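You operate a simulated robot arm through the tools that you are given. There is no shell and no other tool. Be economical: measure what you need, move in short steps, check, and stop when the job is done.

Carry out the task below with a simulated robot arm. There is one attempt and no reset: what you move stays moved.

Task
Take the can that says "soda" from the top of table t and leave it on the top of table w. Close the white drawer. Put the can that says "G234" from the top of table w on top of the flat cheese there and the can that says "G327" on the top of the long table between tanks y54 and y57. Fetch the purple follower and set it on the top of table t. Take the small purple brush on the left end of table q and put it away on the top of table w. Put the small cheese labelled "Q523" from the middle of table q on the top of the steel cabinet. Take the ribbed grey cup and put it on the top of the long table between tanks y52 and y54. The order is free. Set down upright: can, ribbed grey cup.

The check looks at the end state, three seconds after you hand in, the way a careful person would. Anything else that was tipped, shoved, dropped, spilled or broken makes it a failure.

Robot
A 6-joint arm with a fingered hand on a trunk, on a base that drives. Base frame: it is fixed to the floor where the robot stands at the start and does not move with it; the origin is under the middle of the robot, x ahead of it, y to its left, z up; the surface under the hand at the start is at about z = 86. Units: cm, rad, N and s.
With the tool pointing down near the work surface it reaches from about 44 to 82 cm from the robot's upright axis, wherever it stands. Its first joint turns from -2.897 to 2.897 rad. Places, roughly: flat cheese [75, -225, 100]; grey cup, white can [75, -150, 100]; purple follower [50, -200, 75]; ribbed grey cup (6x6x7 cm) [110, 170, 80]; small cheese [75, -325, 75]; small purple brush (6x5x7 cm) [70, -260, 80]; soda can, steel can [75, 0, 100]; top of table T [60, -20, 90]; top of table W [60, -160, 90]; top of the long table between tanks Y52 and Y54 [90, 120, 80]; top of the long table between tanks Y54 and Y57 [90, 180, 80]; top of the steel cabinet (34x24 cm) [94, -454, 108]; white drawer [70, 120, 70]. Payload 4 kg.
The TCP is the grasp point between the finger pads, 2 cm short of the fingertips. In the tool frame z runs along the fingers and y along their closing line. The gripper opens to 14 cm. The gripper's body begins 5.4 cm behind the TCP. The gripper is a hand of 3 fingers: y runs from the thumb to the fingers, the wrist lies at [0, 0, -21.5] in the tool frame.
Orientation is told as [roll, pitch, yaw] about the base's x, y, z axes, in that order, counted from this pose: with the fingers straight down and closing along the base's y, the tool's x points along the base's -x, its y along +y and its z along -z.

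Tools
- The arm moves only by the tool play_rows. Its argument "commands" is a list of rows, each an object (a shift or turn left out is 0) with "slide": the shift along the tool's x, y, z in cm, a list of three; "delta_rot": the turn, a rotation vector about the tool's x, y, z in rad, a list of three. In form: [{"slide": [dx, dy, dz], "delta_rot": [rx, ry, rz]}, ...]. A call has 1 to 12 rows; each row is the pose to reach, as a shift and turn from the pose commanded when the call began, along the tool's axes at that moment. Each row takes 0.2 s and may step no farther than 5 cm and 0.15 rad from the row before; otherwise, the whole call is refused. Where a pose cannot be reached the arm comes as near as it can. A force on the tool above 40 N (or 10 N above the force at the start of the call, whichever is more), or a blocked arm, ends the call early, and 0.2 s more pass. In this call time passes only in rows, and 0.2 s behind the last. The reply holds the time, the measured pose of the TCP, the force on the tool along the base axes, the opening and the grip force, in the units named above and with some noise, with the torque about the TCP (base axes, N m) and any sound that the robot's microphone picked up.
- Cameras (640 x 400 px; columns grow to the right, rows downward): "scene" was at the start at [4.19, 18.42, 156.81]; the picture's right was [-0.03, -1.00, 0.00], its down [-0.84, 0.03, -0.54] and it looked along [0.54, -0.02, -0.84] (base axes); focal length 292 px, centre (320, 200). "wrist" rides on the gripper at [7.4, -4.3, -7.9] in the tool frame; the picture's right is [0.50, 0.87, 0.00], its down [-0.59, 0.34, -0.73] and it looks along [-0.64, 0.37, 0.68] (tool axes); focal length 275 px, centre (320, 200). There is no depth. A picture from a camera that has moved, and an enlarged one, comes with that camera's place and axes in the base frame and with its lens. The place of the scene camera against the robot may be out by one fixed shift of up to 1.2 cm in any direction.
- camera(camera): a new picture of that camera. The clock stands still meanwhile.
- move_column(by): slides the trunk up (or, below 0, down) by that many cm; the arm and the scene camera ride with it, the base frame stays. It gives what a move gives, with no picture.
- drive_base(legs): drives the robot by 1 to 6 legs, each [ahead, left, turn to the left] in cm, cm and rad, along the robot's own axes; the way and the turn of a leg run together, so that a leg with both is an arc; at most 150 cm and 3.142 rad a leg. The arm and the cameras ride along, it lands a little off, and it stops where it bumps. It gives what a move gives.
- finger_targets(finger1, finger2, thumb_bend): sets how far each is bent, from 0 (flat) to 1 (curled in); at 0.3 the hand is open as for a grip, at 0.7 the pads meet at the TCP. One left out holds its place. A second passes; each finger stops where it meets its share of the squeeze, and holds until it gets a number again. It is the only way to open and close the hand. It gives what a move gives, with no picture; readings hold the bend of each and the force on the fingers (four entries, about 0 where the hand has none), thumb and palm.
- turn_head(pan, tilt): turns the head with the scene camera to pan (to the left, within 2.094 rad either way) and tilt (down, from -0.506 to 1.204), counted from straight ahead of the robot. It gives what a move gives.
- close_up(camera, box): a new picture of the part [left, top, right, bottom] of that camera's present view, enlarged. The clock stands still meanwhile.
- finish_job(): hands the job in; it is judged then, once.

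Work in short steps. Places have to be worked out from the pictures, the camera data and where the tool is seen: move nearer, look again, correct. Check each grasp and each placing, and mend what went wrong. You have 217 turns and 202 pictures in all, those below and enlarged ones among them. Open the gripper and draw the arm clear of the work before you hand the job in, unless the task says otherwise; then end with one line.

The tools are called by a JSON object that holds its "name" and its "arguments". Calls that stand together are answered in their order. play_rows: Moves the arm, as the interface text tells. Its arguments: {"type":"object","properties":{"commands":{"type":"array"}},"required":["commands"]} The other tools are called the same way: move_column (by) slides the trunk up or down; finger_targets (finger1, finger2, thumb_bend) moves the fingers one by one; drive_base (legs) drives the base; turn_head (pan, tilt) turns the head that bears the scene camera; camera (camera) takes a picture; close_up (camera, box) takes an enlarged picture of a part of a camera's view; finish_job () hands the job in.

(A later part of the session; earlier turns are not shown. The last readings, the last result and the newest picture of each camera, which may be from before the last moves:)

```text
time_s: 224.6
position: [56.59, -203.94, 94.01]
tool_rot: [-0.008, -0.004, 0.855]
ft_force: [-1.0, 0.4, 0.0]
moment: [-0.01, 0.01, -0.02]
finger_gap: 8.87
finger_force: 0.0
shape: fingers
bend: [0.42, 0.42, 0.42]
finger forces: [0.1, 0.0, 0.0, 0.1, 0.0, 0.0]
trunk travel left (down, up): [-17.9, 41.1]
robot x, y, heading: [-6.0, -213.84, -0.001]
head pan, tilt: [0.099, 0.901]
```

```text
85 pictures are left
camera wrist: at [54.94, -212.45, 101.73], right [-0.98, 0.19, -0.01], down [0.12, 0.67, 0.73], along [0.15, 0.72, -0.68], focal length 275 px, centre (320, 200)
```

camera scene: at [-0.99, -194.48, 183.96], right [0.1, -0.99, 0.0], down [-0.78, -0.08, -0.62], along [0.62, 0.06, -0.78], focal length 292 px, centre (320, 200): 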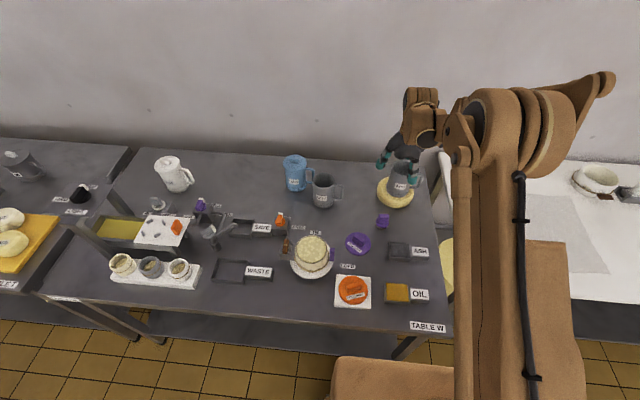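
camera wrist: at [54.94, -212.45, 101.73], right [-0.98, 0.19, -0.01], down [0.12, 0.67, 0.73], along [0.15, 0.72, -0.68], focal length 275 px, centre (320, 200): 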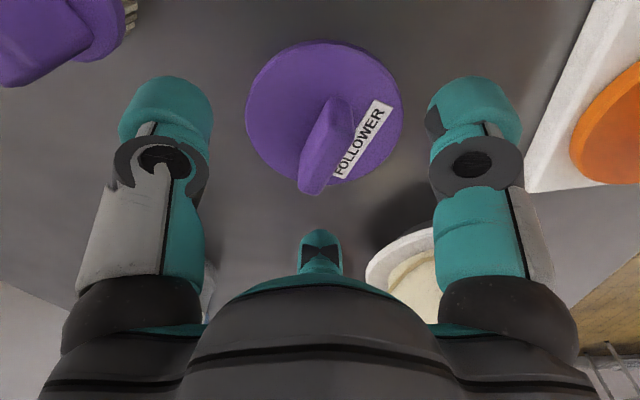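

{"name": "move_column", "arguments": {"by": -4.3}}

{"name": "finger_targets", "arguments": {"finger1": 0.58, "finger2": 0.58, "thumb_bend": 0.58}}

{"name": "camera", "arguments": {"camera": "wrist"}}

```text
time_s: 225.4
position: [56.69, -203.92, 89.66]
tool_rot: [-0.007, -0.003, 0.855]
ft_force: [-0.2, -0.1, 0.5]
moment: [0.0, -0.02, -0.03]
finger_gap: 8.85
finger_force: 0.2
shape: fingers
bend: [0.42, 0.42, 0.42]
finger forces: [0.1, 0.3, 0.0, 0.1, 0.1, 0.0]
trunk travel left (down, up): [-13.6, 45.4]
robot x, y, heading: [-5.81, -213.92, -0.002]
head pan, tilt: [0.099, 0.901]
```

```text
time_s: 226.4
position: [56.6, -203.96, 89.61]
tool_rot: [-0.007, -0.006, 0.857]
ft_force: [0.8, 1.2, 10.3]
moment: [0.07, 0.08, -0.01]
finger_gap: 5.25
finger_force: 9.4
shape: fingers
bend: [0.54, 0.52, 0.55]
finger forces: [7.0, 7.9, 0.0, 0.1, 4.3, 0.0]
trunk travel left (down, up): [-13.6, 45.4]
robot x, y, heading: [-6.09, -214.01, -0.001]
head pan, tilt: [0.099, 0.901]
```

```text
84 pictures are left
camera wrist: at [54.89, -212.45, 97.46], right [-0.98, 0.19, -0.01], down [0.12, 0.67, 0.73], along [0.15, 0.72, -0.68], focal length 275 px, centre (320, 200)
```

wrist: 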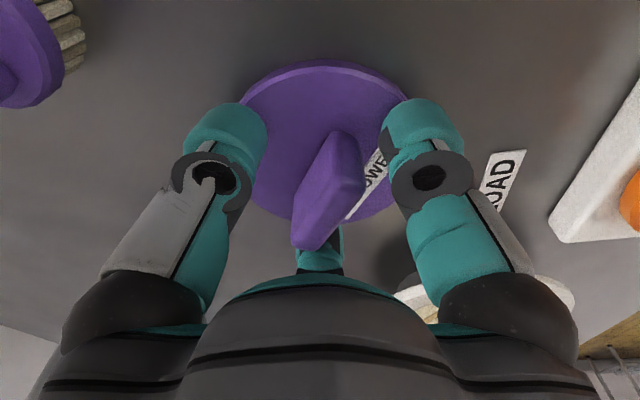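

Fingertips touch the disk; raise 1 cm and close on the bar.

{"name": "move_column", "arguments": {"by": 1}}

{"name": "finger_targets", "arguments": {"finger1": 0.66, "finger2": 0.66, "thumb_bend": 0.66}}

{"name": "camera", "arguments": {"camera": "wrist"}}

```text
time_s: 227.0
position: [56.64, -204.06, 90.54]
tool_rot: [-0.005, -0.003, 0.855]
ft_force: [0.0, 1.5, 0.4]
moment: [0.01, 0.02, 0.03]
finger_gap: 4.25
finger_force: 0.7
shape: fingers
bend: [0.57, 0.57, 0.57]
finger forces: [0.1, 0.2, 0.1, 0.1, 0.0, 0.1]
trunk travel left (down, up): [-14.6, 44.4]
robot x, y, heading: [-5.89, -213.92, -0.003]
head pan, tilt: [0.099, 0.901]
```

```text
time_s: 228.0
position: [56.66, -204.12, 90.48]
tool_rot: [-0.006, -0.003, 0.856]
ft_force: [1.1, -0.3, -0.2]
moment: [0.0, 0.01, 0.0]
finger_gap: 2.21
finger_force: 5.7
shape: fingers
bend: [0.64, 0.64, 0.64]
finger forces: [2.8, 3.0, 0.1, 0.1, 5.9, 0.0]
trunk travel left (down, up): [-14.6, 44.4]
robot x, y, heading: [-5.27, -213.55, -0.001]
head pan, tilt: [0.099, 0.901]
```

```text
83 pictures are left
camera wrist: at [54.96, -212.45, 98.41], right [-0.98, 0.19, -0.01], down [0.12, 0.67, 0.73], along [0.15, 0.72, -0.68], focal length 275 px, centre (320, 200)
```

wrist: 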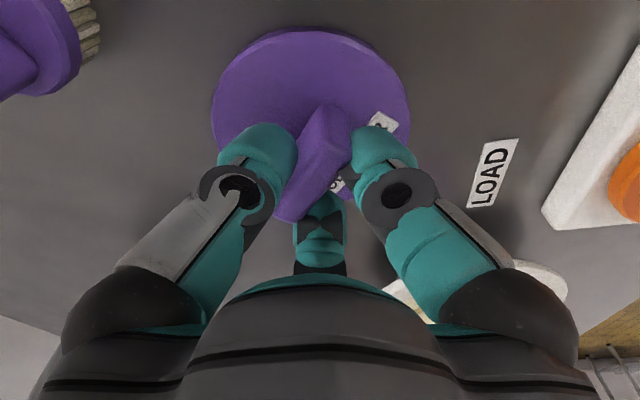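

Gripping the bar. Squeeze harder and lift.

{"name": "finger_targets", "arguments": {"finger1": 0.74, "finger2": 0.74, "thumb_bend": 0.74}}

{"name": "move_column", "arguments": {"by": 5}}

{"name": "camera", "arguments": {"camera": "wrist"}}

{"name": "close_up", "arguments": {"camera": "scene", "box": [280, 120, 440, 280]}}

```text
time_s: 229.0
position: [56.71, -204.05, 90.66]
tool_rot: [-0.006, -0.005, 0.856]
ft_force: [0.0, -0.5, 0.5]
moment: [-0.01, -0.02, -0.01]
finger_gap: 1.93
finger_force: 17.4
shape: fingers
bend: [0.65, 0.65, 0.64]
finger forces: [8.7, 8.9, 0.1, 0.0, 17.7, 0.1]
trunk travel left (down, up): [-14.6, 44.4]
robot x, y, heading: [-5.75, -214.06, 0.002]
head pan, tilt: [0.099, 0.901]
```

```text
time_s: 229.9
position: [56.74, -203.95, 95.52]
tool_rot: [-0.007, -0.005, 0.856]
ft_force: [0.0, -0.7, -1.7]
moment: [0.0, 0.02, -0.04]
finger_gap: 1.95
finger_force: 17.1
shape: fingers
bend: [0.65, 0.65, 0.64]
finger forces: [8.6, 8.9, 0.0, 0.0, 17.6, 0.0]
trunk travel left (down, up): [-19.6, 39.4]
robot x, y, heading: [-5.9, -213.69, -0.001]
head pan, tilt: [0.099, 0.901]
```

```text
82 pictures are left
camera wrist: at [54.97, -212.44, 103.39], right [-0.98, 0.19, -0.01], down [0.12, 0.67, 0.73], along [0.15, 0.72, -0.68], focal length 275 px, centre (320, 200)
```

wrist: 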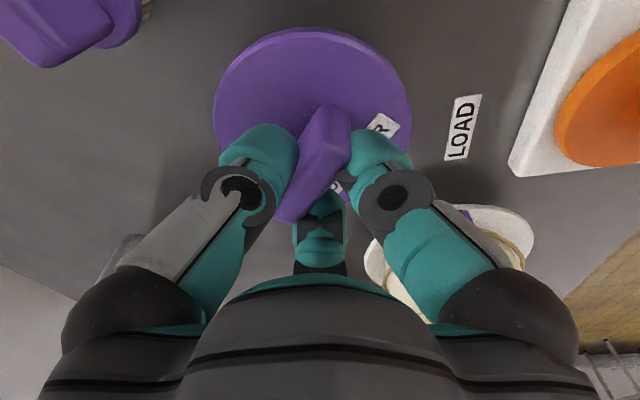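

```text
2.50 times, centred on (360, 200) of scene
camera zoom: at [-0.99, -194.47, 159.66], right [0.1, -0.99, 0.0], down [-0.78, -0.08, -0.62], along [0.62, 0.06, -0.78], focal length 730 px, centre (220, 200)
```

zoom: 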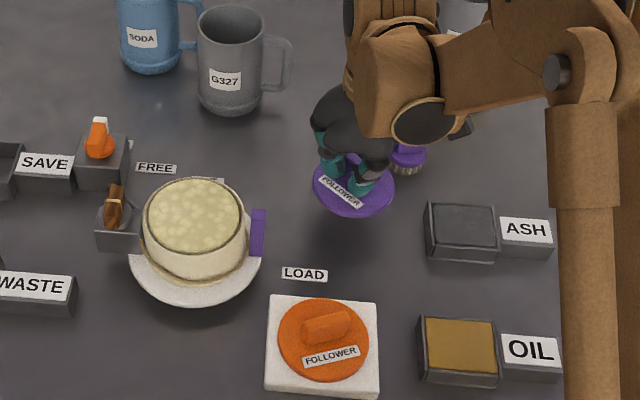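

Follower lifted level. Raise, back off, and drive to table t; the vacated soda spot near (77,0) is free.

{"name": "move_column", "arguments": {"by": 27}}

{"name": "drive_base", "arguments": {"legs": [[-42, 0, 0], [0, 110, 0], [0, 94, 0]]}}

{"name": "turn_head", "arguments": {"pan": 0.1, "tilt": 0.6}}

{"name": "camera", "arguments": {"camera": "scene"}}

```text
time_s: 232.7
position: [56.75, -204.08, 122.55]
tool_rot: [-0.006, -0.002, 0.855]
ft_force: [0.3, -0.2, -0.8]
moment: [0.06, 0.0, 0.02]
finger_gap: 1.93
finger_force: 17.1
shape: fingers
bend: [0.65, 0.65, 0.64]
finger forces: [8.6, 8.9, 0.0, 0.0, 17.4, 0.0]
trunk travel left (down, up): [-46.6, 12.4]
robot x, y, heading: [-5.82, -213.73, -0.002]
head pan, tilt: [0.099, 0.901]
```

```text
time_s: 245.1
position: [18.35, 0.2, 122.52]
tool_rot: [-0.008, -0.003, 0.833]
ft_force: [-0.5, 0.6, -0.6]
moment: [-0.01, 0.02, -0.01]
finger_gap: 1.95
finger_force: 17.5
shape: fingers
bend: [0.65, 0.65, 0.64]
finger forces: [8.5, 8.9, 0.0, 0.1, 17.5, 0.0]
trunk travel left (down, up): [-46.6, 12.4]
robot x, y, heading: [-44.09, -8.1, -0.021]
head pan, tilt: [0.099, 0.901]
```

```text
time_s: 245.9
position: [18.41, 0.31, 122.63]
tool_rot: [-0.006, -0.003, 0.833]
ft_force: [-0.5, -0.1, -0.1]
moment: [-0.02, -0.02, -0.03]
finger_gap: 1.92
finger_force: 17.2
shape: fingers
bend: [0.65, 0.65, 0.64]
finger forces: [8.6, 8.9, 0.0, 0.0, 17.5, 0.1]
trunk travel left (down, up): [-46.6, 12.4]
robot x, y, heading: [-44.1, -8.08, -0.021]
head pan, tilt: [0.099, 0.6]
```

```text
80 pictures are left
camera scene: at [-37.69, 11.2, 189.14], right [0.08, -1.0, 0.0], down [-0.56, -0.04, -0.82], along [0.82, 0.06, -0.57], focal length 292 px, centre (320, 200)
```

scene: 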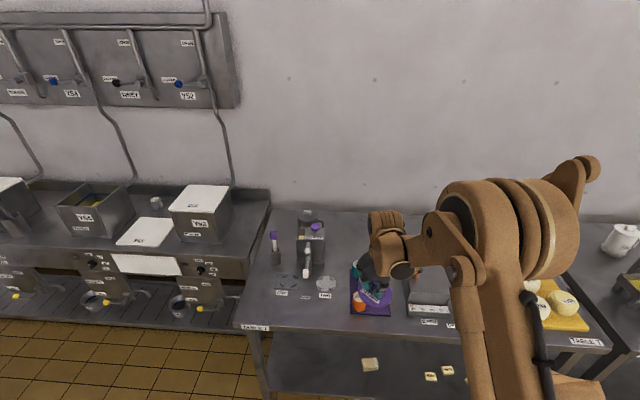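

Extend the arm 14 cm, straighten, then drive ahead so the follower is over (77,0).

{"name": "play_rows", "arguments": {"commands": [{"slide": [-3.1, -3.5, 0]}, {"slide": [-6.2, -7, 0]}, {"slide": [-9.3, -10.4, 0]}]}}

{"name": "drive_base", "arguments": {"legs": [[0, 0, 0.021], [45, -2, 0]]}}

{"name": "camera", "arguments": {"camera": "wrist"}}

{"name": "camera", "arguments": {"camera": "scene"}}

```text
time_s: 246.7
position: [32.61, 0.52, 122.62]
tool_rot: [-0.005, -0.004, 0.832]
ft_force: [1.3, 0.1, -0.7]
moment: [-0.02, 0.03, 0.02]
finger_gap: 1.94
finger_force: 17.6
shape: fingers
bend: [0.65, 0.65, 0.64]
finger forces: [8.7, 8.8, 0.1, 0.1, 17.6, 0.0]
trunk travel left (down, up): [-46.6, 12.4]
robot x, y, heading: [-44.07, -8.11, -0.022]
head pan, tilt: [0.099, 0.6]
```

```text
time_s: 249.8
position: [78.03, 1.08, 122.72]
tool_rot: [-0.006, -0.003, 0.865]
ft_force: [-0.1, 0.9, -1.1]
moment: [0.0, -0.02, 0.01]
finger_gap: 1.92
finger_force: 17.7
shape: fingers
bend: [0.65, 0.65, 0.64]
finger forces: [8.7, 8.8, 0.1, 0.0, 17.7, 0.1]
trunk travel left (down, up): [-46.6, 12.4]
robot x, y, heading: [1.74, -10.1, 0.006]
head pan, tilt: [0.099, 0.6]
```

```text
79 pictures are left
camera wrist: at [76.37, -7.36, 130.6], right [-0.98, 0.18, -0.01], down [0.12, 0.67, 0.73], along [0.14, 0.72, -0.68], focal length 275 px, centre (320, 200)
```

wrist: 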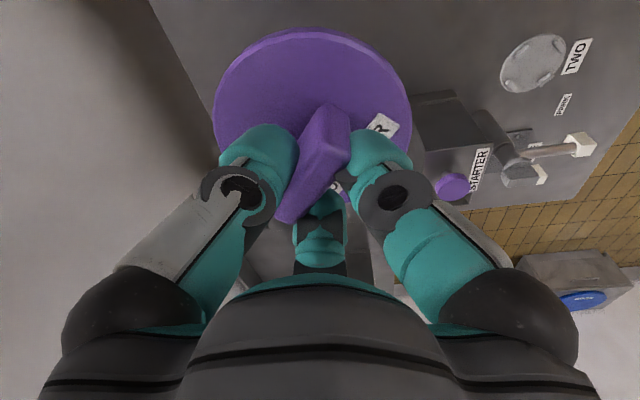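

```text
78 pictures are left
camera scene: at [7.69, 9.54, 189.14], right [0.11, -0.99, 0.0], down [-0.56, -0.06, -0.82], along [0.82, 0.09, -0.57], focal length 292 px, centre (320, 200)
```

scene: 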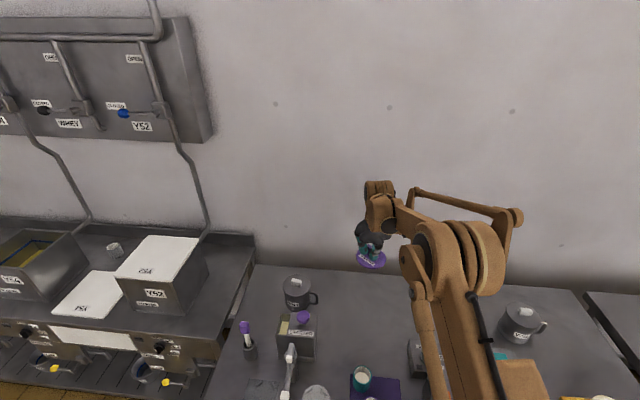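

Clear below. Lower 28, check, then the last bit.

{"name": "move_column", "arguments": {"by": -28}}

{"name": "camera", "arguments": {"camera": "wrist"}}

```text
time_s: 252.6
position: [77.84, 1.07, 94.85]
tool_rot: [-0.005, -0.005, 0.865]
ft_force: [0.5, 0.3, -1.2]
moment: [0.0, 0.06, -0.07]
finger_gap: 1.93
finger_force: 17.2
shape: fingers
bend: [0.65, 0.65, 0.64]
finger forces: [8.7, 8.9, 0.0, 0.0, 17.6, 0.1]
trunk travel left (down, up): [-18.6, 40.4]
robot x, y, heading: [1.36, -9.82, 0.014]
head pan, tilt: [0.099, 0.6]
```

```text
77 pictures are left
camera wrist: at [76.29, -7.36, 102.66], right [-0.98, 0.18, -0.01], down [0.12, 0.67, 0.73], along [0.14, 0.72, -0.68], focal length 275 px, centre (320, 200)
```

wrist: 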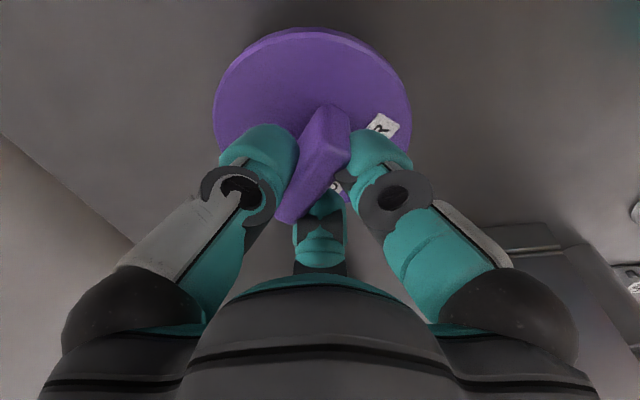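

{"name": "move_column", "arguments": {"by": -3.8}}

{"name": "move_column", "arguments": {"by": -0.5}}

```text
time_s: 253.4
position: [77.83, 1.08, 91.04]
tool_rot: [-0.007, -0.002, 0.864]
ft_force: [-0.4, -0.1, -0.9]
moment: [-0.01, 0.01, 0.03]
finger_gap: 1.94
finger_force: 17.8
shape: fingers
bend: [0.65, 0.65, 0.64]
finger forces: [8.7, 8.9, 0.0, 0.1, 17.6, 0.0]
trunk travel left (down, up): [-14.8, 44.2]
robot x, y, heading: [1.7, -10.35, 0.008]
head pan, tilt: [0.099, 0.6]
```

```text
time_s: 254.0
position: [77.96, 1.11, 90.62]
tool_rot: [-0.008, -0.004, 0.865]
ft_force: [-0.2, 0.6, 0.9]
moment: [-0.07, -0.06, 0.04]
finger_gap: 1.93
finger_force: 18.8
shape: fingers
bend: [0.65, 0.65, 0.64]
finger forces: [9.1, 9.5, 0.1, 0.0, 18.5, 0.0]
trunk travel left (down, up): [-14.3, 44.7]
robot x, y, heading: [1.69, -10.2, 0.01]
head pan, tilt: [0.099, 0.6]
```

Contact. Open and rise.

{"name": "finger_targets", "arguments": {"finger1": 0.58, "finger2": 0.58, "thumb_bend": 0.58}}

{"name": "move_column", "arguments": {"by": 2}}

{"name": "finger_targets", "arguments": {"finger1": 0.42, "finger2": 0.42, "thumb_bend": 0.42}}

{"name": "move_column", "arguments": {"by": 28}}

{"name": "camera", "arguments": {"camera": "wrist"}}

```text
time_s: 255.0
position: [77.94, 1.15, 90.49]
tool_rot: [-0.007, -0.005, 0.863]
ft_force: [0.1, 0.5, -0.2]
moment: [-0.03, 0.01, -0.01]
finger_gap: 4.13
finger_force: 0.0
shape: fingers
bend: [0.57, 0.57, 0.57]
finger forces: [0.0, 0.1, 0.0, 0.0, 0.1, 0.0]
trunk travel left (down, up): [-14.3, 44.7]
robot x, y, heading: [1.67, -9.9, 0.008]
head pan, tilt: [0.099, 0.6]
```

```text
time_s: 255.6
position: [78.01, 1.15, 92.46]
tool_rot: [-0.009, -0.003, 0.863]
ft_force: [1.0, 0.2, -0.3]
moment: [-0.03, 0.03, -0.01]
finger_gap: 4.15
finger_force: 0.0
shape: fingers
bend: [0.57, 0.57, 0.57]
finger forces: [0.0, 0.0, 0.1, 0.0, 0.0, 0.0]
trunk travel left (down, up): [-16.3, 42.7]
robot x, y, heading: [1.62, -9.89, 0.011]
head pan, tilt: [0.099, 0.6]
```

```text
time_s: 256.6
position: [77.9, 1.07, 92.51]
tool_rot: [-0.006, -0.002, 0.865]
ft_force: [-0.4, 0.2, -0.6]
moment: [0.01, 0.01, 0.01]
finger_gap: 8.89
finger_force: 0.0
shape: fingers
bend: [0.42, 0.42, 0.42]
finger forces: [0.0, 0.1, 0.0, 0.0, 0.0, 0.0]
trunk travel left (down, up): [-16.3, 42.7]
robot x, y, heading: [1.83, -10.42, 0.011]
head pan, tilt: [0.099, 0.6]
```

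```text
time_s: 259.5
position: [77.85, 0.96, 120.58]
tool_rot: [-0.008, -0.004, 0.864]
ft_force: [1.0, -0.2, 0.5]
moment: [0.02, 0.0, 0.02]
finger_gap: 8.85
finger_force: 0.1
shape: fingers
bend: [0.42, 0.42, 0.42]
finger forces: [0.0, 0.0, 0.0, 0.0, 0.1, 0.0]
trunk travel left (down, up): [-44.3, 14.7]
robot x, y, heading: [1.66, -10.32, 0.007]
head pan, tilt: [0.099, 0.6]
```

```text
76 pictures are left
camera wrist: at [76.3, -7.36, 128.33], right [-0.98, 0.18, -0.01], down [0.12, 0.67, 0.73], along [0.14, 0.72, -0.68], focal length 275 px, centre (320, 200)
```

wrist: 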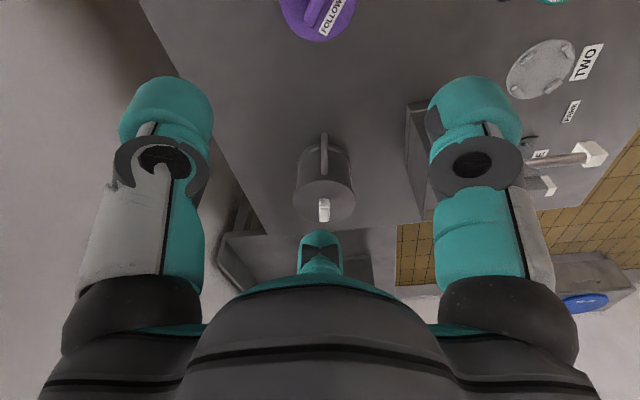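

Follower placed on table t. Now G327: rotate hand back to 60°, drive to table w over it.

{"name": "drive_base", "arguments": {"legs": [[-46, 0, -0.008], [0, -100, 0], [0, -92, 0]]}}

{"name": "play_rows", "arguments": {"commands": [{"delta_rot": [0, 0, -0.1]}, {"delta_rot": [0, 0, -0.19]}]}}

{"name": "finger_targets", "arguments": {"finger1": 0.22, "finger2": 0.22, "thumb_bend": 0.22}}

{"name": "turn_head", "arguments": {"pan": 0.3, "tilt": 0.6}}

{"name": "camera", "arguments": {"camera": "scene"}}

```text
time_s: 271.4
position: [33.57, -194.82, 120.45]
tool_rot: [-0.006, -0.005, 0.843]
ft_force: [-0.3, 0.6, -0.6]
moment: [-0.02, 0.0, 0.01]
finger_gap: 8.88
finger_force: 0.1
shape: fingers
bend: [0.42, 0.42, 0.42]
finger forces: [0.0, 0.0, 0.0, 0.1, 0.0, 0.0]
trunk travel left (down, up): [-44.3, 14.7]
robot x, y, heading: [-42.99, -204.49, -0.009]
head pan, tilt: [0.099, 0.6]
```

```text
time_s: 272.0
position: [33.47, -194.8, 120.53]
tool_rot: [-0.005, -0.003, 1.035]
ft_force: [-0.6, -0.2, -0.6]
moment: [0.01, 0.01, 0.01]
finger_gap: 8.85
finger_force: 0.0
shape: fingers
bend: [0.42, 0.42, 0.42]
finger forces: [0.1, 0.0, 0.1, 0.0, 0.1, 0.0]
trunk travel left (down, up): [-44.3, 14.7]
robot x, y, heading: [-42.6, -204.42, -0.01]
head pan, tilt: [0.099, 0.6]
```

```text
time_s: 273.0
position: [33.37, -194.75, 120.45]
tool_rot: [-0.006, -0.004, 1.033]
ft_force: [-1.0, -0.1, -1.2]
moment: [0.05, 0.0, 0.03]
finger_gap: 13.85
finger_force: 0.1
shape: fingers
bend: [0.22, 0.22, 0.22]
finger forces: [0.1, 0.1, 0.0, 0.0, 0.0, 0.1]
trunk travel left (down, up): [-44.3, 14.7]
robot x, y, heading: [-43.12, -204.56, -0.012]
head pan, tilt: [0.099, 0.6]
```

```text
time_s: 273.8
position: [33.47, -194.67, 120.59]
tool_rot: [-0.006, -0.003, 1.034]
ft_force: [-0.7, 0.8, -0.4]
moment: [-0.01, 0.02, 0.02]
finger_gap: 13.85
finger_force: 0.0
shape: fingers
bend: [0.22, 0.22, 0.22]
finger forces: [0.0, 0.0, 0.0, 0.1, 0.0, 0.1]
trunk travel left (down, up): [-44.3, 14.7]
robot x, y, heading: [-43.24, -204.1, -0.01]
head pan, tilt: [0.3, 0.6]
```

```text
75 pictures are left
camera scene: at [-37.01, -183.1, 186.85], right [0.28, -0.96, 0.0], down [-0.54, -0.16, -0.82], along [0.79, 0.23, -0.57], focal length 292 px, centre (320, 200)
```

scene: 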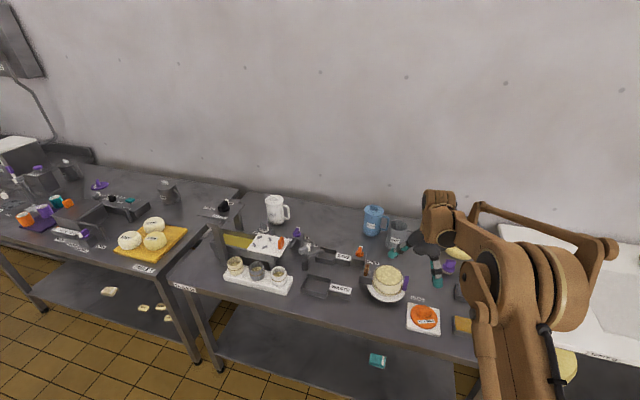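

{"name": "drive_base", "arguments": {"legs": [[0, 0, 0.01], [42, 3.4, 0]]}}

{"name": "camera", "arguments": {"camera": "wrist"}}

```text
time_s: 276.7
position: [75.91, -191.58, 120.39]
tool_rot: [-0.006, -0.002, 1.033]
ft_force: [-0.1, 0.8, -0.6]
moment: [-0.03, 0.0, 0.01]
finger_gap: 13.83
finger_force: 0.1
shape: fingers
bend: [0.22, 0.22, 0.22]
finger forces: [0.0, 0.0, 0.0, 0.0, 0.0, 0.1]
trunk travel left (down, up): [-44.3, 14.7]
robot x, y, heading: [-0.61, -200.78, -0.01]
head pan, tilt: [0.3, 0.6]
```

```text
74 pictures are left
camera wrist: at [75.65, -200.17, 128.27], right [-1.0, 0.01, -0.01], down [0.0, 0.68, 0.73], along [0.01, 0.73, -0.68], focal length 275 px, centre (320, 200)
```

wrist: 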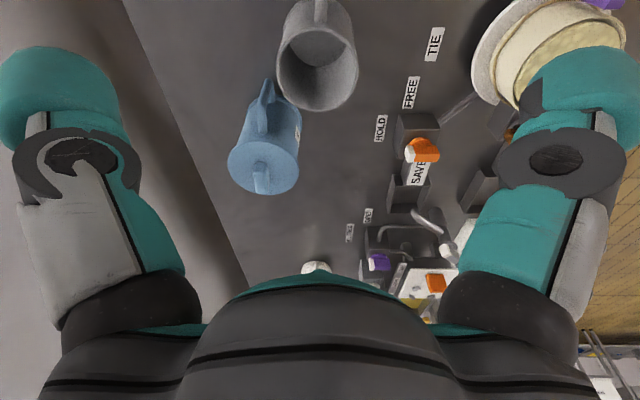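

G327 rim centre ≈(76.1,−189.3). Align and lower, narrower opening.

{"name": "play_rows", "arguments": {"commands": [{"slide": [-2.1, 1.0, 0]}]}}

{"name": "finger_targets", "arguments": {"finger1": 0.28, "finger2": 0.28, "thumb_bend": 0.28}}

{"name": "move_column", "arguments": {"by": -16}}

{"name": "camera", "arguments": {"camera": "wrist"}}

```text
time_s: 277.1
position: [76.13, -189.11, 120.49]
tool_rot: [-0.008, -0.001, 1.032]
ft_force: [0.0, 0.5, 0.3]
moment: [-0.05, -0.03, 0.02]
finger_gap: 13.84
finger_force: 0.0
shape: fingers
bend: [0.22, 0.22, 0.22]
finger forces: [0.1, 0.1, 0.0, 0.0, 0.0, 0.0]
trunk travel left (down, up): [-44.3, 14.7]
robot x, y, heading: [-0.75, -201.22, -0.01]
head pan, tilt: [0.3, 0.6]
```

```text
time_s: 278.1
position: [76.16, -189.3, 120.58]
tool_rot: [-0.007, -0.004, 1.034]
ft_force: [0.1, -0.2, 0.0]
moment: [0.04, 0.01, 0.04]
finger_gap: 12.83
finger_force: 0.0
shape: fingers
bend: [0.28, 0.28, 0.28]
finger forces: [0.1, 0.0, 0.1, 0.0, 0.0, 0.1]
trunk travel left (down, up): [-44.3, 14.7]
robot x, y, heading: [-0.6, -201.61, -0.007]
head pan, tilt: [0.3, 0.6]
```

```text
time_s: 279.9
position: [76.06, -189.23, 104.55]
tool_rot: [-0.007, -0.003, 1.034]
ft_force: [-0.7, -0.3, -0.4]
moment: [0.0, -0.01, 0.01]
finger_gap: 12.83
finger_force: 0.0
shape: fingers
bend: [0.28, 0.28, 0.28]
finger forces: [0.0, 0.1, 0.0, 0.1, 0.0, 0.1]
trunk travel left (down, up): [-28.3, 30.7]
robot x, y, heading: [-0.42, -201.31, -0.013]
head pan, tilt: [0.3, 0.6]
```

```text
73 pictures are left
camera wrist: at [75.91, -197.89, 112.4], right [-1.0, 0.01, -0.01], down [0.0, 0.68, 0.73], along [0.02, 0.73, -0.68], focal length 275 px, centre (320, 200)
```

wrist: 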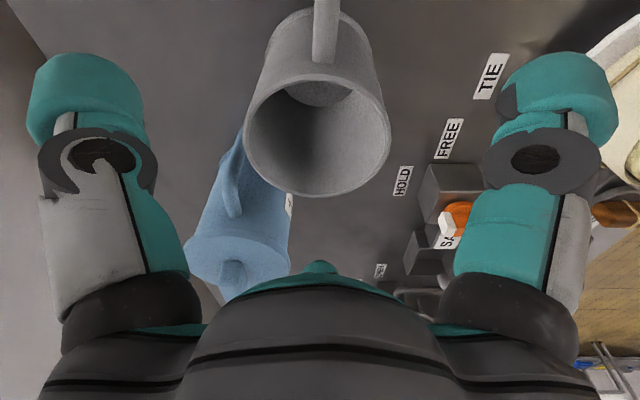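

Centred. Descend to 96.9 and close.

{"name": "move_column", "arguments": {"by": -7.6}}

{"name": "finger_targets", "arguments": {"finger1": 0.42, "finger2": 0.42, "thumb_bend": 0.42}}

{"name": "finger_targets", "arguments": {"finger1": 0.5, "finger2": 0.5, "thumb_bend": 0.48}}

{"name": "move_column", "arguments": {"by": 2}}

{"name": "camera", "arguments": {"camera": "wrist"}}

```text
time_s: 281.0
position: [76.15, -189.33, 97.1]
tool_rot: [-0.006, -0.004, 1.034]
ft_force: [-0.1, 0.7, 0.1]
moment: [-0.01, 0.01, 0.02]
finger_gap: 12.81
finger_force: 0.2
shape: fingers
bend: [0.28, 0.27, 0.28]
finger forces: [0.0, 0.4, 0.1, 0.0, 0.1, 0.0]
trunk travel left (down, up): [-20.7, 38.3]
robot x, y, heading: [-0.31, -201.1, -0.014]
head pan, tilt: [0.3, 0.6]
```

```text
time_s: 282.0
position: [76.13, -189.33, 96.97]
tool_rot: [-0.007, -0.004, 1.032]
ft_force: [1.1, 0.9, 0.7]
moment: [0.03, -0.05, -0.04]
finger_gap: 8.94
finger_force: 2.0
shape: fingers
bend: [0.42, 0.41, 0.42]
finger forces: [0.1, 2.1, 0.0, 0.1, 1.6, 0.0]
trunk travel left (down, up): [-20.7, 38.3]
robot x, y, heading: [-0.71, -200.93, -0.009]
head pan, tilt: [0.3, 0.6]
```

```text
time_s: 283.0
position: [75.97, -189.29, 97.02]
tool_rot: [-0.007, -0.003, 1.032]
ft_force: [0.1, 0.2, 1.4]
moment: [0.03, -0.05, 0.02]
finger_gap: 7.95
finger_force: 22.6
shape: fingers
bend: [0.46, 0.43, 0.44]
finger forces: [9.5, 18.3, 0.1, 0.0, 17.6, 0.0]
trunk travel left (down, up): [-20.7, 38.3]
robot x, y, heading: [-0.83, -201.07, -0.012]
head pan, tilt: [0.3, 0.6]
```

```text
time_s: 283.7
position: [76.17, -189.36, 98.98]
tool_rot: [-0.008, -0.002, 1.033]
ft_force: [-0.5, 0.1, -1.6]
moment: [0.01, 0.02, -0.01]
finger_gap: 7.94
finger_force: 22.2
shape: fingers
bend: [0.46, 0.43, 0.44]
finger forces: [9.6, 17.9, 0.1, 0.0, 17.2, 0.0]
trunk travel left (down, up): [-22.7, 36.3]
robot x, y, heading: [-0.61, -201.0, -0.011]
head pan, tilt: [0.3, 0.6]
```

```text
72 pictures are left
camera wrist: at [75.95, -197.88, 106.74], right [-1.0, 0.01, -0.01], down [0.0, 0.68, 0.73], along [0.01, 0.73, -0.68], focal length 275 px, centre (320, 200)
```

wrist: 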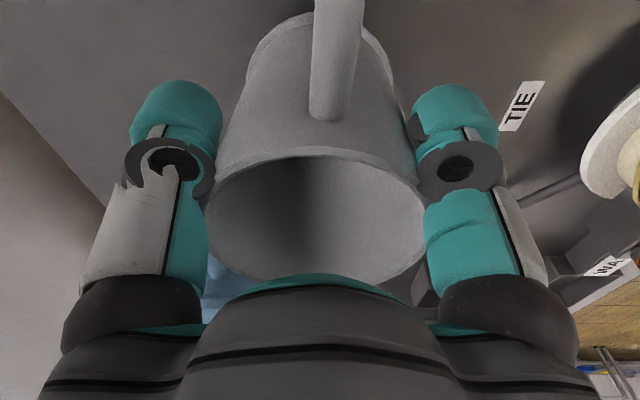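

G327 lifted upright. Raise, back off and check the soda can was not disturbed.

{"name": "move_column", "arguments": {"by": 24}}

{"name": "drive_base", "arguments": {"legs": [[-46, 0, 0.011]]}}

{"name": "turn_head", "arguments": {"pan": 0.1, "tilt": 0.6}}

{"name": "close_up", "arguments": {"camera": "scene", "box": [200, 180, 440, 330]}}

```text
time_s: 286.2
position: [76.14, -189.3, 123.02]
tool_rot: [-0.007, -0.003, 1.034]
ft_force: [-0.3, -0.4, -0.7]
moment: [0.01, 0.04, -0.04]
finger_gap: 7.93
finger_force: 22.2
shape: fingers
bend: [0.46, 0.43, 0.44]
finger forces: [9.5, 17.9, 0.2, 0.1, 17.2, 0.1]
trunk travel left (down, up): [-46.7, 12.3]
robot x, y, heading: [-0.65, -200.86, -0.015]
head pan, tilt: [0.3, 0.6]
```

```text
time_s: 288.9
position: [30.44, -188.13, 123.0]
tool_rot: [-0.009, -0.005, 1.045]
ft_force: [0.1, -0.1, -1.2]
moment: [0.01, 0.01, -0.04]
finger_gap: 7.96
finger_force: 22.4
shape: fingers
bend: [0.46, 0.43, 0.44]
finger forces: [9.6, 18.0, 0.0, 0.1, 17.2, 0.0]
trunk travel left (down, up): [-46.7, 12.3]
robot x, y, heading: [-45.91, -201.1, 0.002]
head pan, tilt: [0.3, 0.6]
```

```text
time_s: 289.7
position: [30.41, -188.2, 122.91]
tool_rot: [-0.006, -0.001, 1.044]
ft_force: [-0.4, -0.4, -0.5]
moment: [0.01, -0.04, -0.01]
finger_gap: 7.94
finger_force: 22.9
shape: fingers
bend: [0.46, 0.43, 0.44]
finger forces: [9.6, 17.8, 0.1, 0.1, 17.2, 0.0]
trunk travel left (down, up): [-46.7, 12.3]
robot x, y, heading: [-46.43, -200.97, -0.002]
head pan, tilt: [0.099, 0.6]
```

```text
2.67 times, centred on (320, 255) of scene
camera zoom: at [-40.0, -181.36, 189.25], right [0.1, -0.99, 0.0], down [-0.56, -0.06, -0.82], along [0.82, 0.08, -0.57], focal length 778 px, centre (320, 53)
```

zoom: 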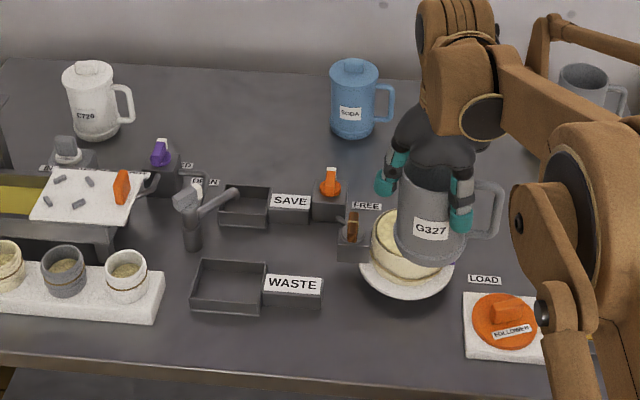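

All fine. Drive left to the long table with G327.

{"name": "drive_base", "arguments": {"legs": [[-4, 0, 0], [0, 130, 0], [0, 130, 0], [0, 98, 0]]}}

{"name": "turn_head", "arguments": {"pan": 0.2, "tilt": 0.6}}

{"name": "camera", "arguments": {"camera": "scene"}}

```text
time_s: 307.3
position: [33.37, 164.61, 122.99]
tool_rot: [-0.006, -0.002, 1.031]
ft_force: [0.2, -0.6, -1.1]
moment: [0.0, -0.01, 0.03]
finger_gap: 7.95
finger_force: 22.1
shape: fingers
bend: [0.46, 0.43, 0.44]
finger forces: [9.7, 17.9, 0.1, 0.0, 17.2, 0.0]
trunk travel left (down, up): [-46.7, 12.3]
robot x, y, heading: [-43.25, 152.87, -0.01]
head pan, tilt: [0.099, 0.6]
```

```text
time_s: 308.0
position: [33.48, 164.65, 122.84]
tool_rot: [-0.007, -0.003, 1.036]
ft_force: [-0.9, -0.1, -0.5]
moment: [0.04, -0.03, 0.0]
finger_gap: 7.96
finger_force: 22.0
shape: fingers
bend: [0.46, 0.43, 0.44]
finger forces: [9.7, 18.0, 0.0, 0.0, 17.2, 0.1]
trunk travel left (down, up): [-46.7, 12.3]
robot x, y, heading: [-43.11, 152.17, -0.011]
head pan, tilt: [0.201, 0.6]
```

```text
70 pictures are left
camera scene: at [-37.16, 173.03, 189.25], right [0.19, -0.98, 0.0], down [-0.56, -0.11, -0.82], along [0.81, 0.15, -0.57], focal length 292 px, centre (320, 200)
```

scene: 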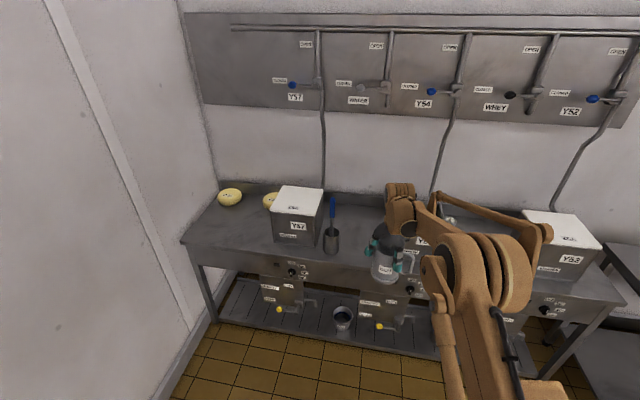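

Place target ≈(95,171). Drive ahead 61, left 5.5.

{"name": "drive_base", "arguments": {"legs": [[0, 0, 0.011], [30, 5.5, 0], [31, 0, 0]]}}

{"name": "turn_head", "arguments": {"pan": 0.1, "tilt": 0.8}}

{"name": "camera", "arguments": {"camera": "scene"}}

{"name": "camera", "arguments": {"camera": "wrist"}}

```text
time_s: 312.1
position: [94.68, 171.41, 122.96]
tool_rot: [-0.006, -0.002, 1.051]
ft_force: [0.8, -0.2, -1.0]
moment: [0.01, 0.03, -0.02]
finger_gap: 7.95
finger_force: 22.3
shape: fingers
bend: [0.46, 0.43, 0.44]
finger forces: [9.6, 18.0, 0.1, 0.1, 17.3, 0.0]
trunk travel left (down, up): [-46.7, 12.3]
robot x, y, heading: [17.88, 158.23, 0.006]
head pan, tilt: [0.201, 0.6]
```

```text
time_s: 312.8
position: [94.6, 171.46, 122.98]
tool_rot: [-0.007, -0.004, 1.05]
ft_force: [0.3, 1.1, -1.7]
moment: [0.02, 0.01, -0.03]
finger_gap: 7.94
finger_force: 22.2
shape: fingers
bend: [0.46, 0.43, 0.44]
finger forces: [9.5, 17.8, 0.0, 0.1, 17.1, 0.1]
trunk travel left (down, up): [-46.7, 12.3]
robot x, y, heading: [18.46, 158.31, 0.006]
head pan, tilt: [0.099, 0.799]
```

```text
69 pictures are left
camera scene: at [23.19, 177.82, 187.57], right [0.11, -0.99, 0.0], down [-0.71, -0.08, -0.7], along [0.69, 0.07, -0.72], focal length 292 px, centre (320, 200)
```

scene: 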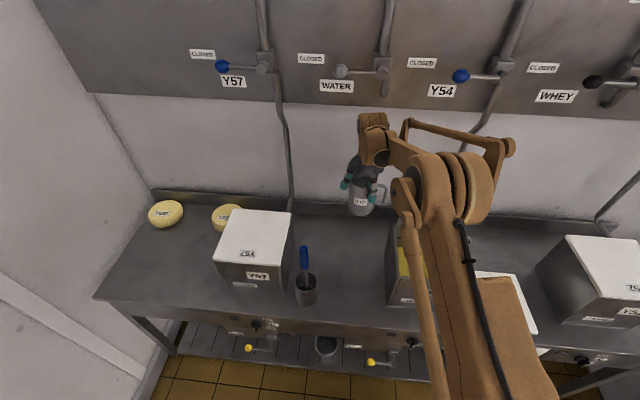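

```text
68 pictures are left
camera wrist: at [94.52, 162.91, 130.77], right [-1.0, 0.0, -0.01], down [-0.01, 0.68, 0.73], along [0.0, 0.73, -0.68], focal length 275 px, centre (320, 200)
```

wrist: 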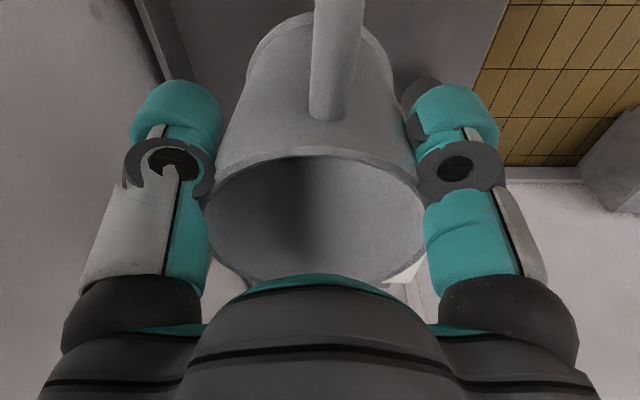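

Lower 25 and check clearance to Y54.

{"name": "move_column", "arguments": {"by": -25}}

{"name": "close_up", "arguments": {"camera": "scene", "box": [280, 80, 520, 280]}}

```text
time_s: 315.4
position: [94.49, 171.45, 97.94]
tool_rot: [-0.007, -0.004, 1.052]
ft_force: [-0.3, 0.4, -1.4]
moment: [0.03, 0.02, 0.02]
finger_gap: 7.95
finger_force: 21.9
shape: fingers
bend: [0.46, 0.43, 0.44]
finger forces: [9.6, 17.8, 0.0, 0.0, 17.2, 0.1]
trunk travel left (down, up): [-21.7, 37.3]
robot x, y, heading: [18.07, 158.13, 0.012]
head pan, tilt: [0.099, 0.799]
```

```text
2.00 times, centred on (400, 180) of scene
camera zoom: at [23.2, 177.81, 162.57], right [0.1, -0.99, 0.0], down [-0.71, -0.08, -0.7], along [0.69, 0.07, -0.72], focal length 584 px, centre (160, 240)
```

zoom: 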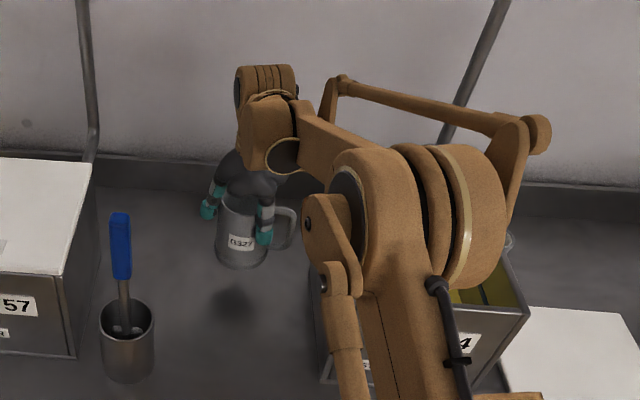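

To give the forearm more clearance from Y54, shift 6.5 cm left with the arm.

{"name": "play_rows", "arguments": {"commands": [{"slide": [-2.8, 1.6, 0]}, {"slide": [-5.6, 3.2, 0]}]}}

{"name": "close_up", "arguments": {"camera": "scene", "box": [240, 80, 480, 280]}}

```text
time_s: 316.0
position: [94.53, 177.93, 97.89]
tool_rot: [-0.009, -0.003, 1.051]
ft_force: [-0.2, -0.1, -1.2]
moment: [-0.03, 0.01, 0.0]
finger_gap: 7.96
finger_force: 22.2
shape: fingers
bend: [0.46, 0.43, 0.44]
finger forces: [9.6, 18.0, 0.0, 0.1, 17.2, 0.0]
trunk travel left (down, up): [-21.7, 37.3]
robot x, y, heading: [18.19, 158.37, 0.003]
head pan, tilt: [0.099, 0.799]
```

```text
2.00 times, centred on (360, 180) of scene
camera zoom: at [23.2, 177.88, 162.55], right [0.1, -0.99, 0.0], down [-0.71, -0.08, -0.7], along [0.69, 0.07, -0.72], focal length 584 px, centre (240, 240)
```

zoom: 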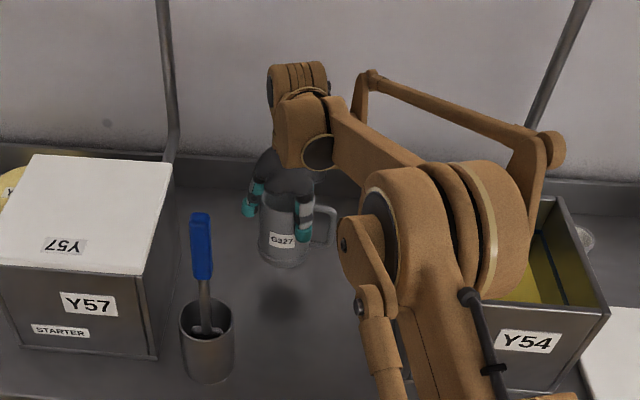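

Lower 6 and check again.

{"name": "move_column", "arguments": {"by": -6}}

{"name": "close_up", "arguments": {"camera": "scene", "box": [240, 80, 480, 280]}}

```text
time_s: 317.0
position: [94.57, 177.91, 91.85]
tool_rot: [-0.009, -0.003, 1.049]
ft_force: [-0.1, -0.2, -1.8]
moment: [0.03, -0.03, -0.02]
finger_gap: 7.95
finger_force: 22.7
shape: fingers
bend: [0.46, 0.43, 0.44]
finger forces: [9.6, 18.0, 0.0, 0.0, 17.2, 0.0]
trunk travel left (down, up): [-15.7, 43.3]
robot x, y, heading: [18.11, 158.11, 0.006]
head pan, tilt: [0.099, 0.799]
```

```text
2.00 times, centred on (360, 180) of scene
camera zoom: at [23.18, 177.81, 156.57], right [0.1, -0.99, 0.0], down [-0.71, -0.08, -0.7], along [0.69, 0.07, -0.72], focal length 584 px, centre (240, 240)
```

zoom: 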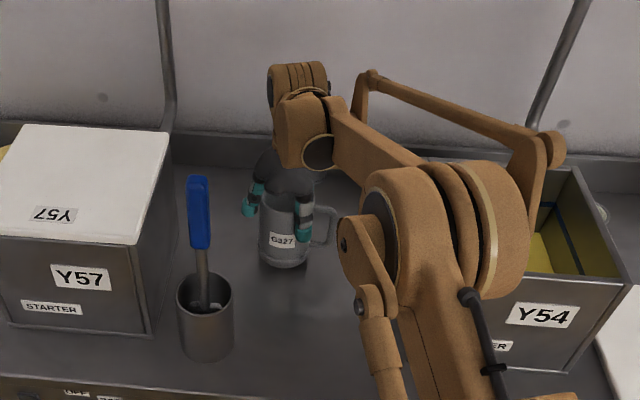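

{"name": "move_column", "arguments": {"by": -0.9}}

{"name": "move_column", "arguments": {"by": -0.5}}

```text
time_s: 317.6
position: [94.54, 177.93, 91.08]
tool_rot: [-0.007, -0.001, 1.05]
ft_force: [-0.2, 0.5, -0.3]
moment: [-0.02, 0.01, 0.01]
finger_gap: 7.94
finger_force: 22.7
shape: fingers
bend: [0.46, 0.43, 0.44]
finger forces: [9.9, 18.1, 0.1, 0.1, 17.2, 0.0]
trunk travel left (down, up): [-14.8, 44.2]
robot x, y, heading: [18.34, 158.24, 0.006]
head pan, tilt: [0.099, 0.799]
```

```text
time_s: 318.2
position: [94.65, 177.95, 90.81]
tool_rot: [-0.01, -0.005, 1.049]
ft_force: [0.5, 0.1, 19.3]
moment: [0.17, -0.1, -0.03]
finger_gap: 7.94
finger_force: 26.6
shape: fingers
bend: [0.47, 0.43, 0.44]
finger forces: [11.8, 21.1, 0.0, 0.1, 19.6, 0.1]
trunk travel left (down, up): [-14.4, 44.6]
robot x, y, heading: [18.45, 158.34, 0.006]
head pan, tilt: [0.099, 0.799]
stopped: the force on the tool passed its limit at 41 N (the readings are from after the stop); the commanded pose is now the measured one
```

Contact with the table. Release and rise.

{"name": "finger_targets", "arguments": {"finger1": 0.41, "finger2": 0.39, "thumb_bend": 0.4}}

{"name": "finger_targets", "arguments": {"finger1": 0.25, "finger2": 0.25, "thumb_bend": 0.25}}

{"name": "move_column", "arguments": {"by": 32}}

{"name": "close_up", "arguments": {"camera": "scene", "box": [240, 130, 480, 330]}}

```text
time_s: 319.2
position: [94.62, 177.85, 90.64]
tool_rot: [-0.008, -0.004, 1.051]
ft_force: [0.4, -0.4, -0.8]
moment: [0.0, 0.02, 0.03]
finger_gap: 9.34
finger_force: 0.2
shape: fingers
bend: [0.41, 0.39, 0.4]
finger forces: [0.1, 0.2, 0.1, 0.0, 0.0, 0.0]
trunk travel left (down, up): [-14.4, 44.6]
robot x, y, heading: [17.88, 158.22, 0.005]
head pan, tilt: [0.099, 0.799]
```

```text
time_s: 320.2
position: [94.62, 177.76, 90.64]
tool_rot: [-0.009, -0.004, 1.051]
ft_force: [0.5, 0.5, 0.5]
moment: [-0.02, -0.03, -0.01]
finger_gap: 13.32
finger_force: 0.1
shape: fingers
bend: [0.25, 0.25, 0.25]
finger forces: [0.0, 0.0, 0.1, 0.0, 0.0, 0.0]
trunk travel left (down, up): [-14.4, 44.6]
robot x, y, heading: [18.01, 157.99, 0.004]
head pan, tilt: [0.099, 0.799]
```

```text
time_s: 323.4
position: [94.58, 177.87, 122.7]
tool_rot: [-0.01, -0.004, 1.052]
ft_force: [0.2, 0.5, 0.2]
moment: [-0.05, 0.01, 0.0]
finger_gap: 13.33
finger_force: 0.0
shape: fingers
bend: [0.25, 0.25, 0.25]
finger forces: [0.0, 0.0, 0.1, 0.0, 0.1, 0.0]
trunk travel left (down, up): [-46.4, 12.6]
robot x, y, heading: [18.44, 158.56, 0.005]
head pan, tilt: [0.099, 0.799]
```

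```text
2.00 times, centred on (360, 230) of scene
camera zoom: at [23.23, 177.83, 187.19], right [0.1, -0.99, 0.0], down [-0.71, -0.08, -0.7], along [0.69, 0.07, -0.72], focal length 584 px, centre (240, 140)
```

zoom: 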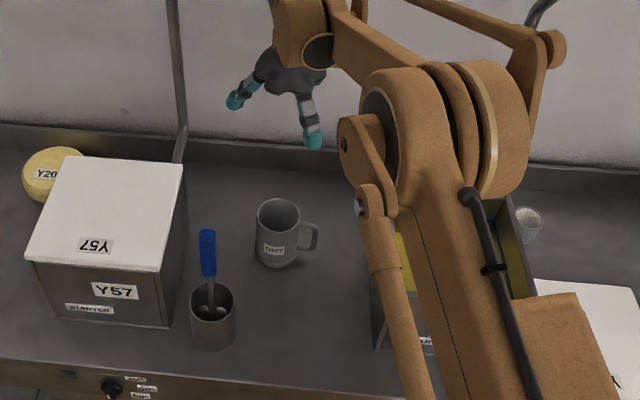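

G327 placed upright between Y54 and Y57. Now the last item: Q523. Back off and drive the long way right to table q.

{"name": "drive_base", "arguments": {"legs": [[-64, 0, -0.005], [0, -130, 0], [0, -130, 0]]}}

{"name": "drive_base", "arguments": {"legs": [[0, -125, 0], [0, -100, 0]]}}

{"name": "turn_head", "arguments": {"pan": 0.1, "tilt": 0.6}}

{"name": "camera", "arguments": {"camera": "scene"}}

{"name": "turn_head", "arguments": {"pan": -0.8, "tilt": 0.5}}

{"name": "camera", "arguments": {"camera": "scene"}}

```text
time_s: 339.3
position: [38.23, -79.82, 122.69]
tool_rot: [-0.008, -0.004, 1.091]
ft_force: [-0.6, 0.2, 0.5]
moment: [-0.01, -0.02, 0.01]
finger_gap: 13.31
finger_force: 0.1
shape: fingers
bend: [0.25, 0.25, 0.25]
finger forces: [0.0, 0.0, 0.0, 0.0, 0.0, 0.0]
trunk travel left (down, up): [-46.4, 12.6]
robot x, y, heading: [-37.31, -102.33, 0.045]
head pan, tilt: [0.099, 0.799]
```

```text
time_s: 350.5
position: [50.54, -305.04, 122.68]
tool_rot: [-0.009, -0.004, 1.114]
ft_force: [0.0, 0.6, 0.1]
moment: [0.01, 0.02, -0.02]
finger_gap: 13.33
finger_force: 0.1
shape: fingers
bend: [0.25, 0.25, 0.25]
finger forces: [0.0, 0.1, 0.0, 0.0, 0.1, 0.1]
trunk travel left (down, up): [-46.4, 12.6]
robot x, y, heading: [-24.81, -329.54, 0.068]
head pan, tilt: [0.099, 0.799]
```

```text
time_s: 351.2
position: [50.53, -305.04, 122.59]
tool_rot: [-0.008, -0.003, 1.113]
ft_force: [0.4, -0.1, -0.5]
moment: [-0.02, 0.0, -0.01]
finger_gap: 13.31
finger_force: 0.0
shape: fingers
bend: [0.25, 0.25, 0.25]
finger forces: [0.0, 0.0, 0.0, 0.1, 0.0, 0.0]
trunk travel left (down, up): [-46.4, 12.6]
robot x, y, heading: [-24.67, -329.09, 0.071]
head pan, tilt: [0.099, 0.6]
```

```text
63 pictures are left
camera scene: at [-20.04, -309.32, 188.88], right [0.17, -0.99, 0.0], down [-0.56, -0.09, -0.82], along [0.81, 0.14, -0.57], focal length 292 px, centre (320, 200)
```

scene: 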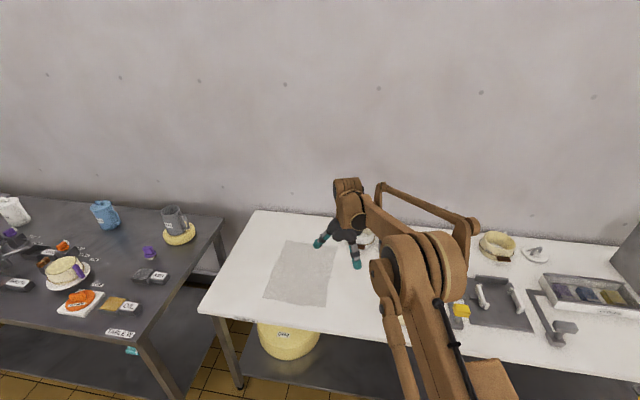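

```text
time_s: 352.4
position: [50.54, -304.92, 122.64]
tool_rot: [-0.009, -0.004, 1.113]
ft_force: [-0.1, -0.3, 0.8]
moment: [-0.02, -0.02, 0.0]
finger_gap: 13.32
finger_force: 0.1
shape: fingers
bend: [0.25, 0.25, 0.25]
finger forces: [0.1, 0.0, 0.1, 0.1, 0.0, 0.1]
trunk travel left (down, up): [-46.4, 12.6]
robot x, y, heading: [-24.93, -329.33, 0.069]
head pan, tilt: [-0.799, 0.499]
```

```text
62 pictures are left
camera scene: at [-21.96, -316.88, 189.79], right [-0.67, -0.75, 0.0], down [-0.36, 0.32, -0.88], along [0.65, -0.59, -0.48], focal length 292 px, centre (320, 200)
```

scene: 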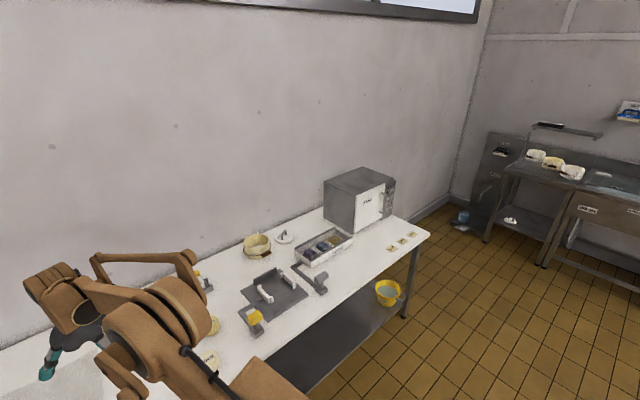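

The steel box at the right end of table q matches the cabinet location; zoom to check it and its top.

{"name": "close_up", "arguments": {"camera": "scene", "box": [180, 150, 440, 310]}}

```text
2.46 times, centred on (310, 230) of scene
camera zoom: at [-21.96, -316.88, 189.79], right [-0.67, -0.75, 0.0], down [-0.36, 0.32, -0.88], along [0.65, -0.59, -0.48], focal length 719 px, centre (345, 126)
```

zoom: 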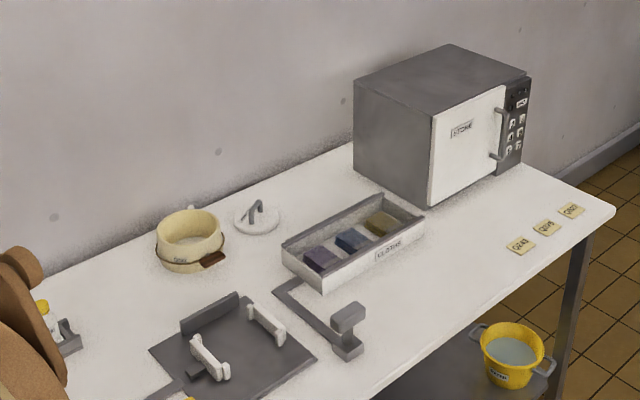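

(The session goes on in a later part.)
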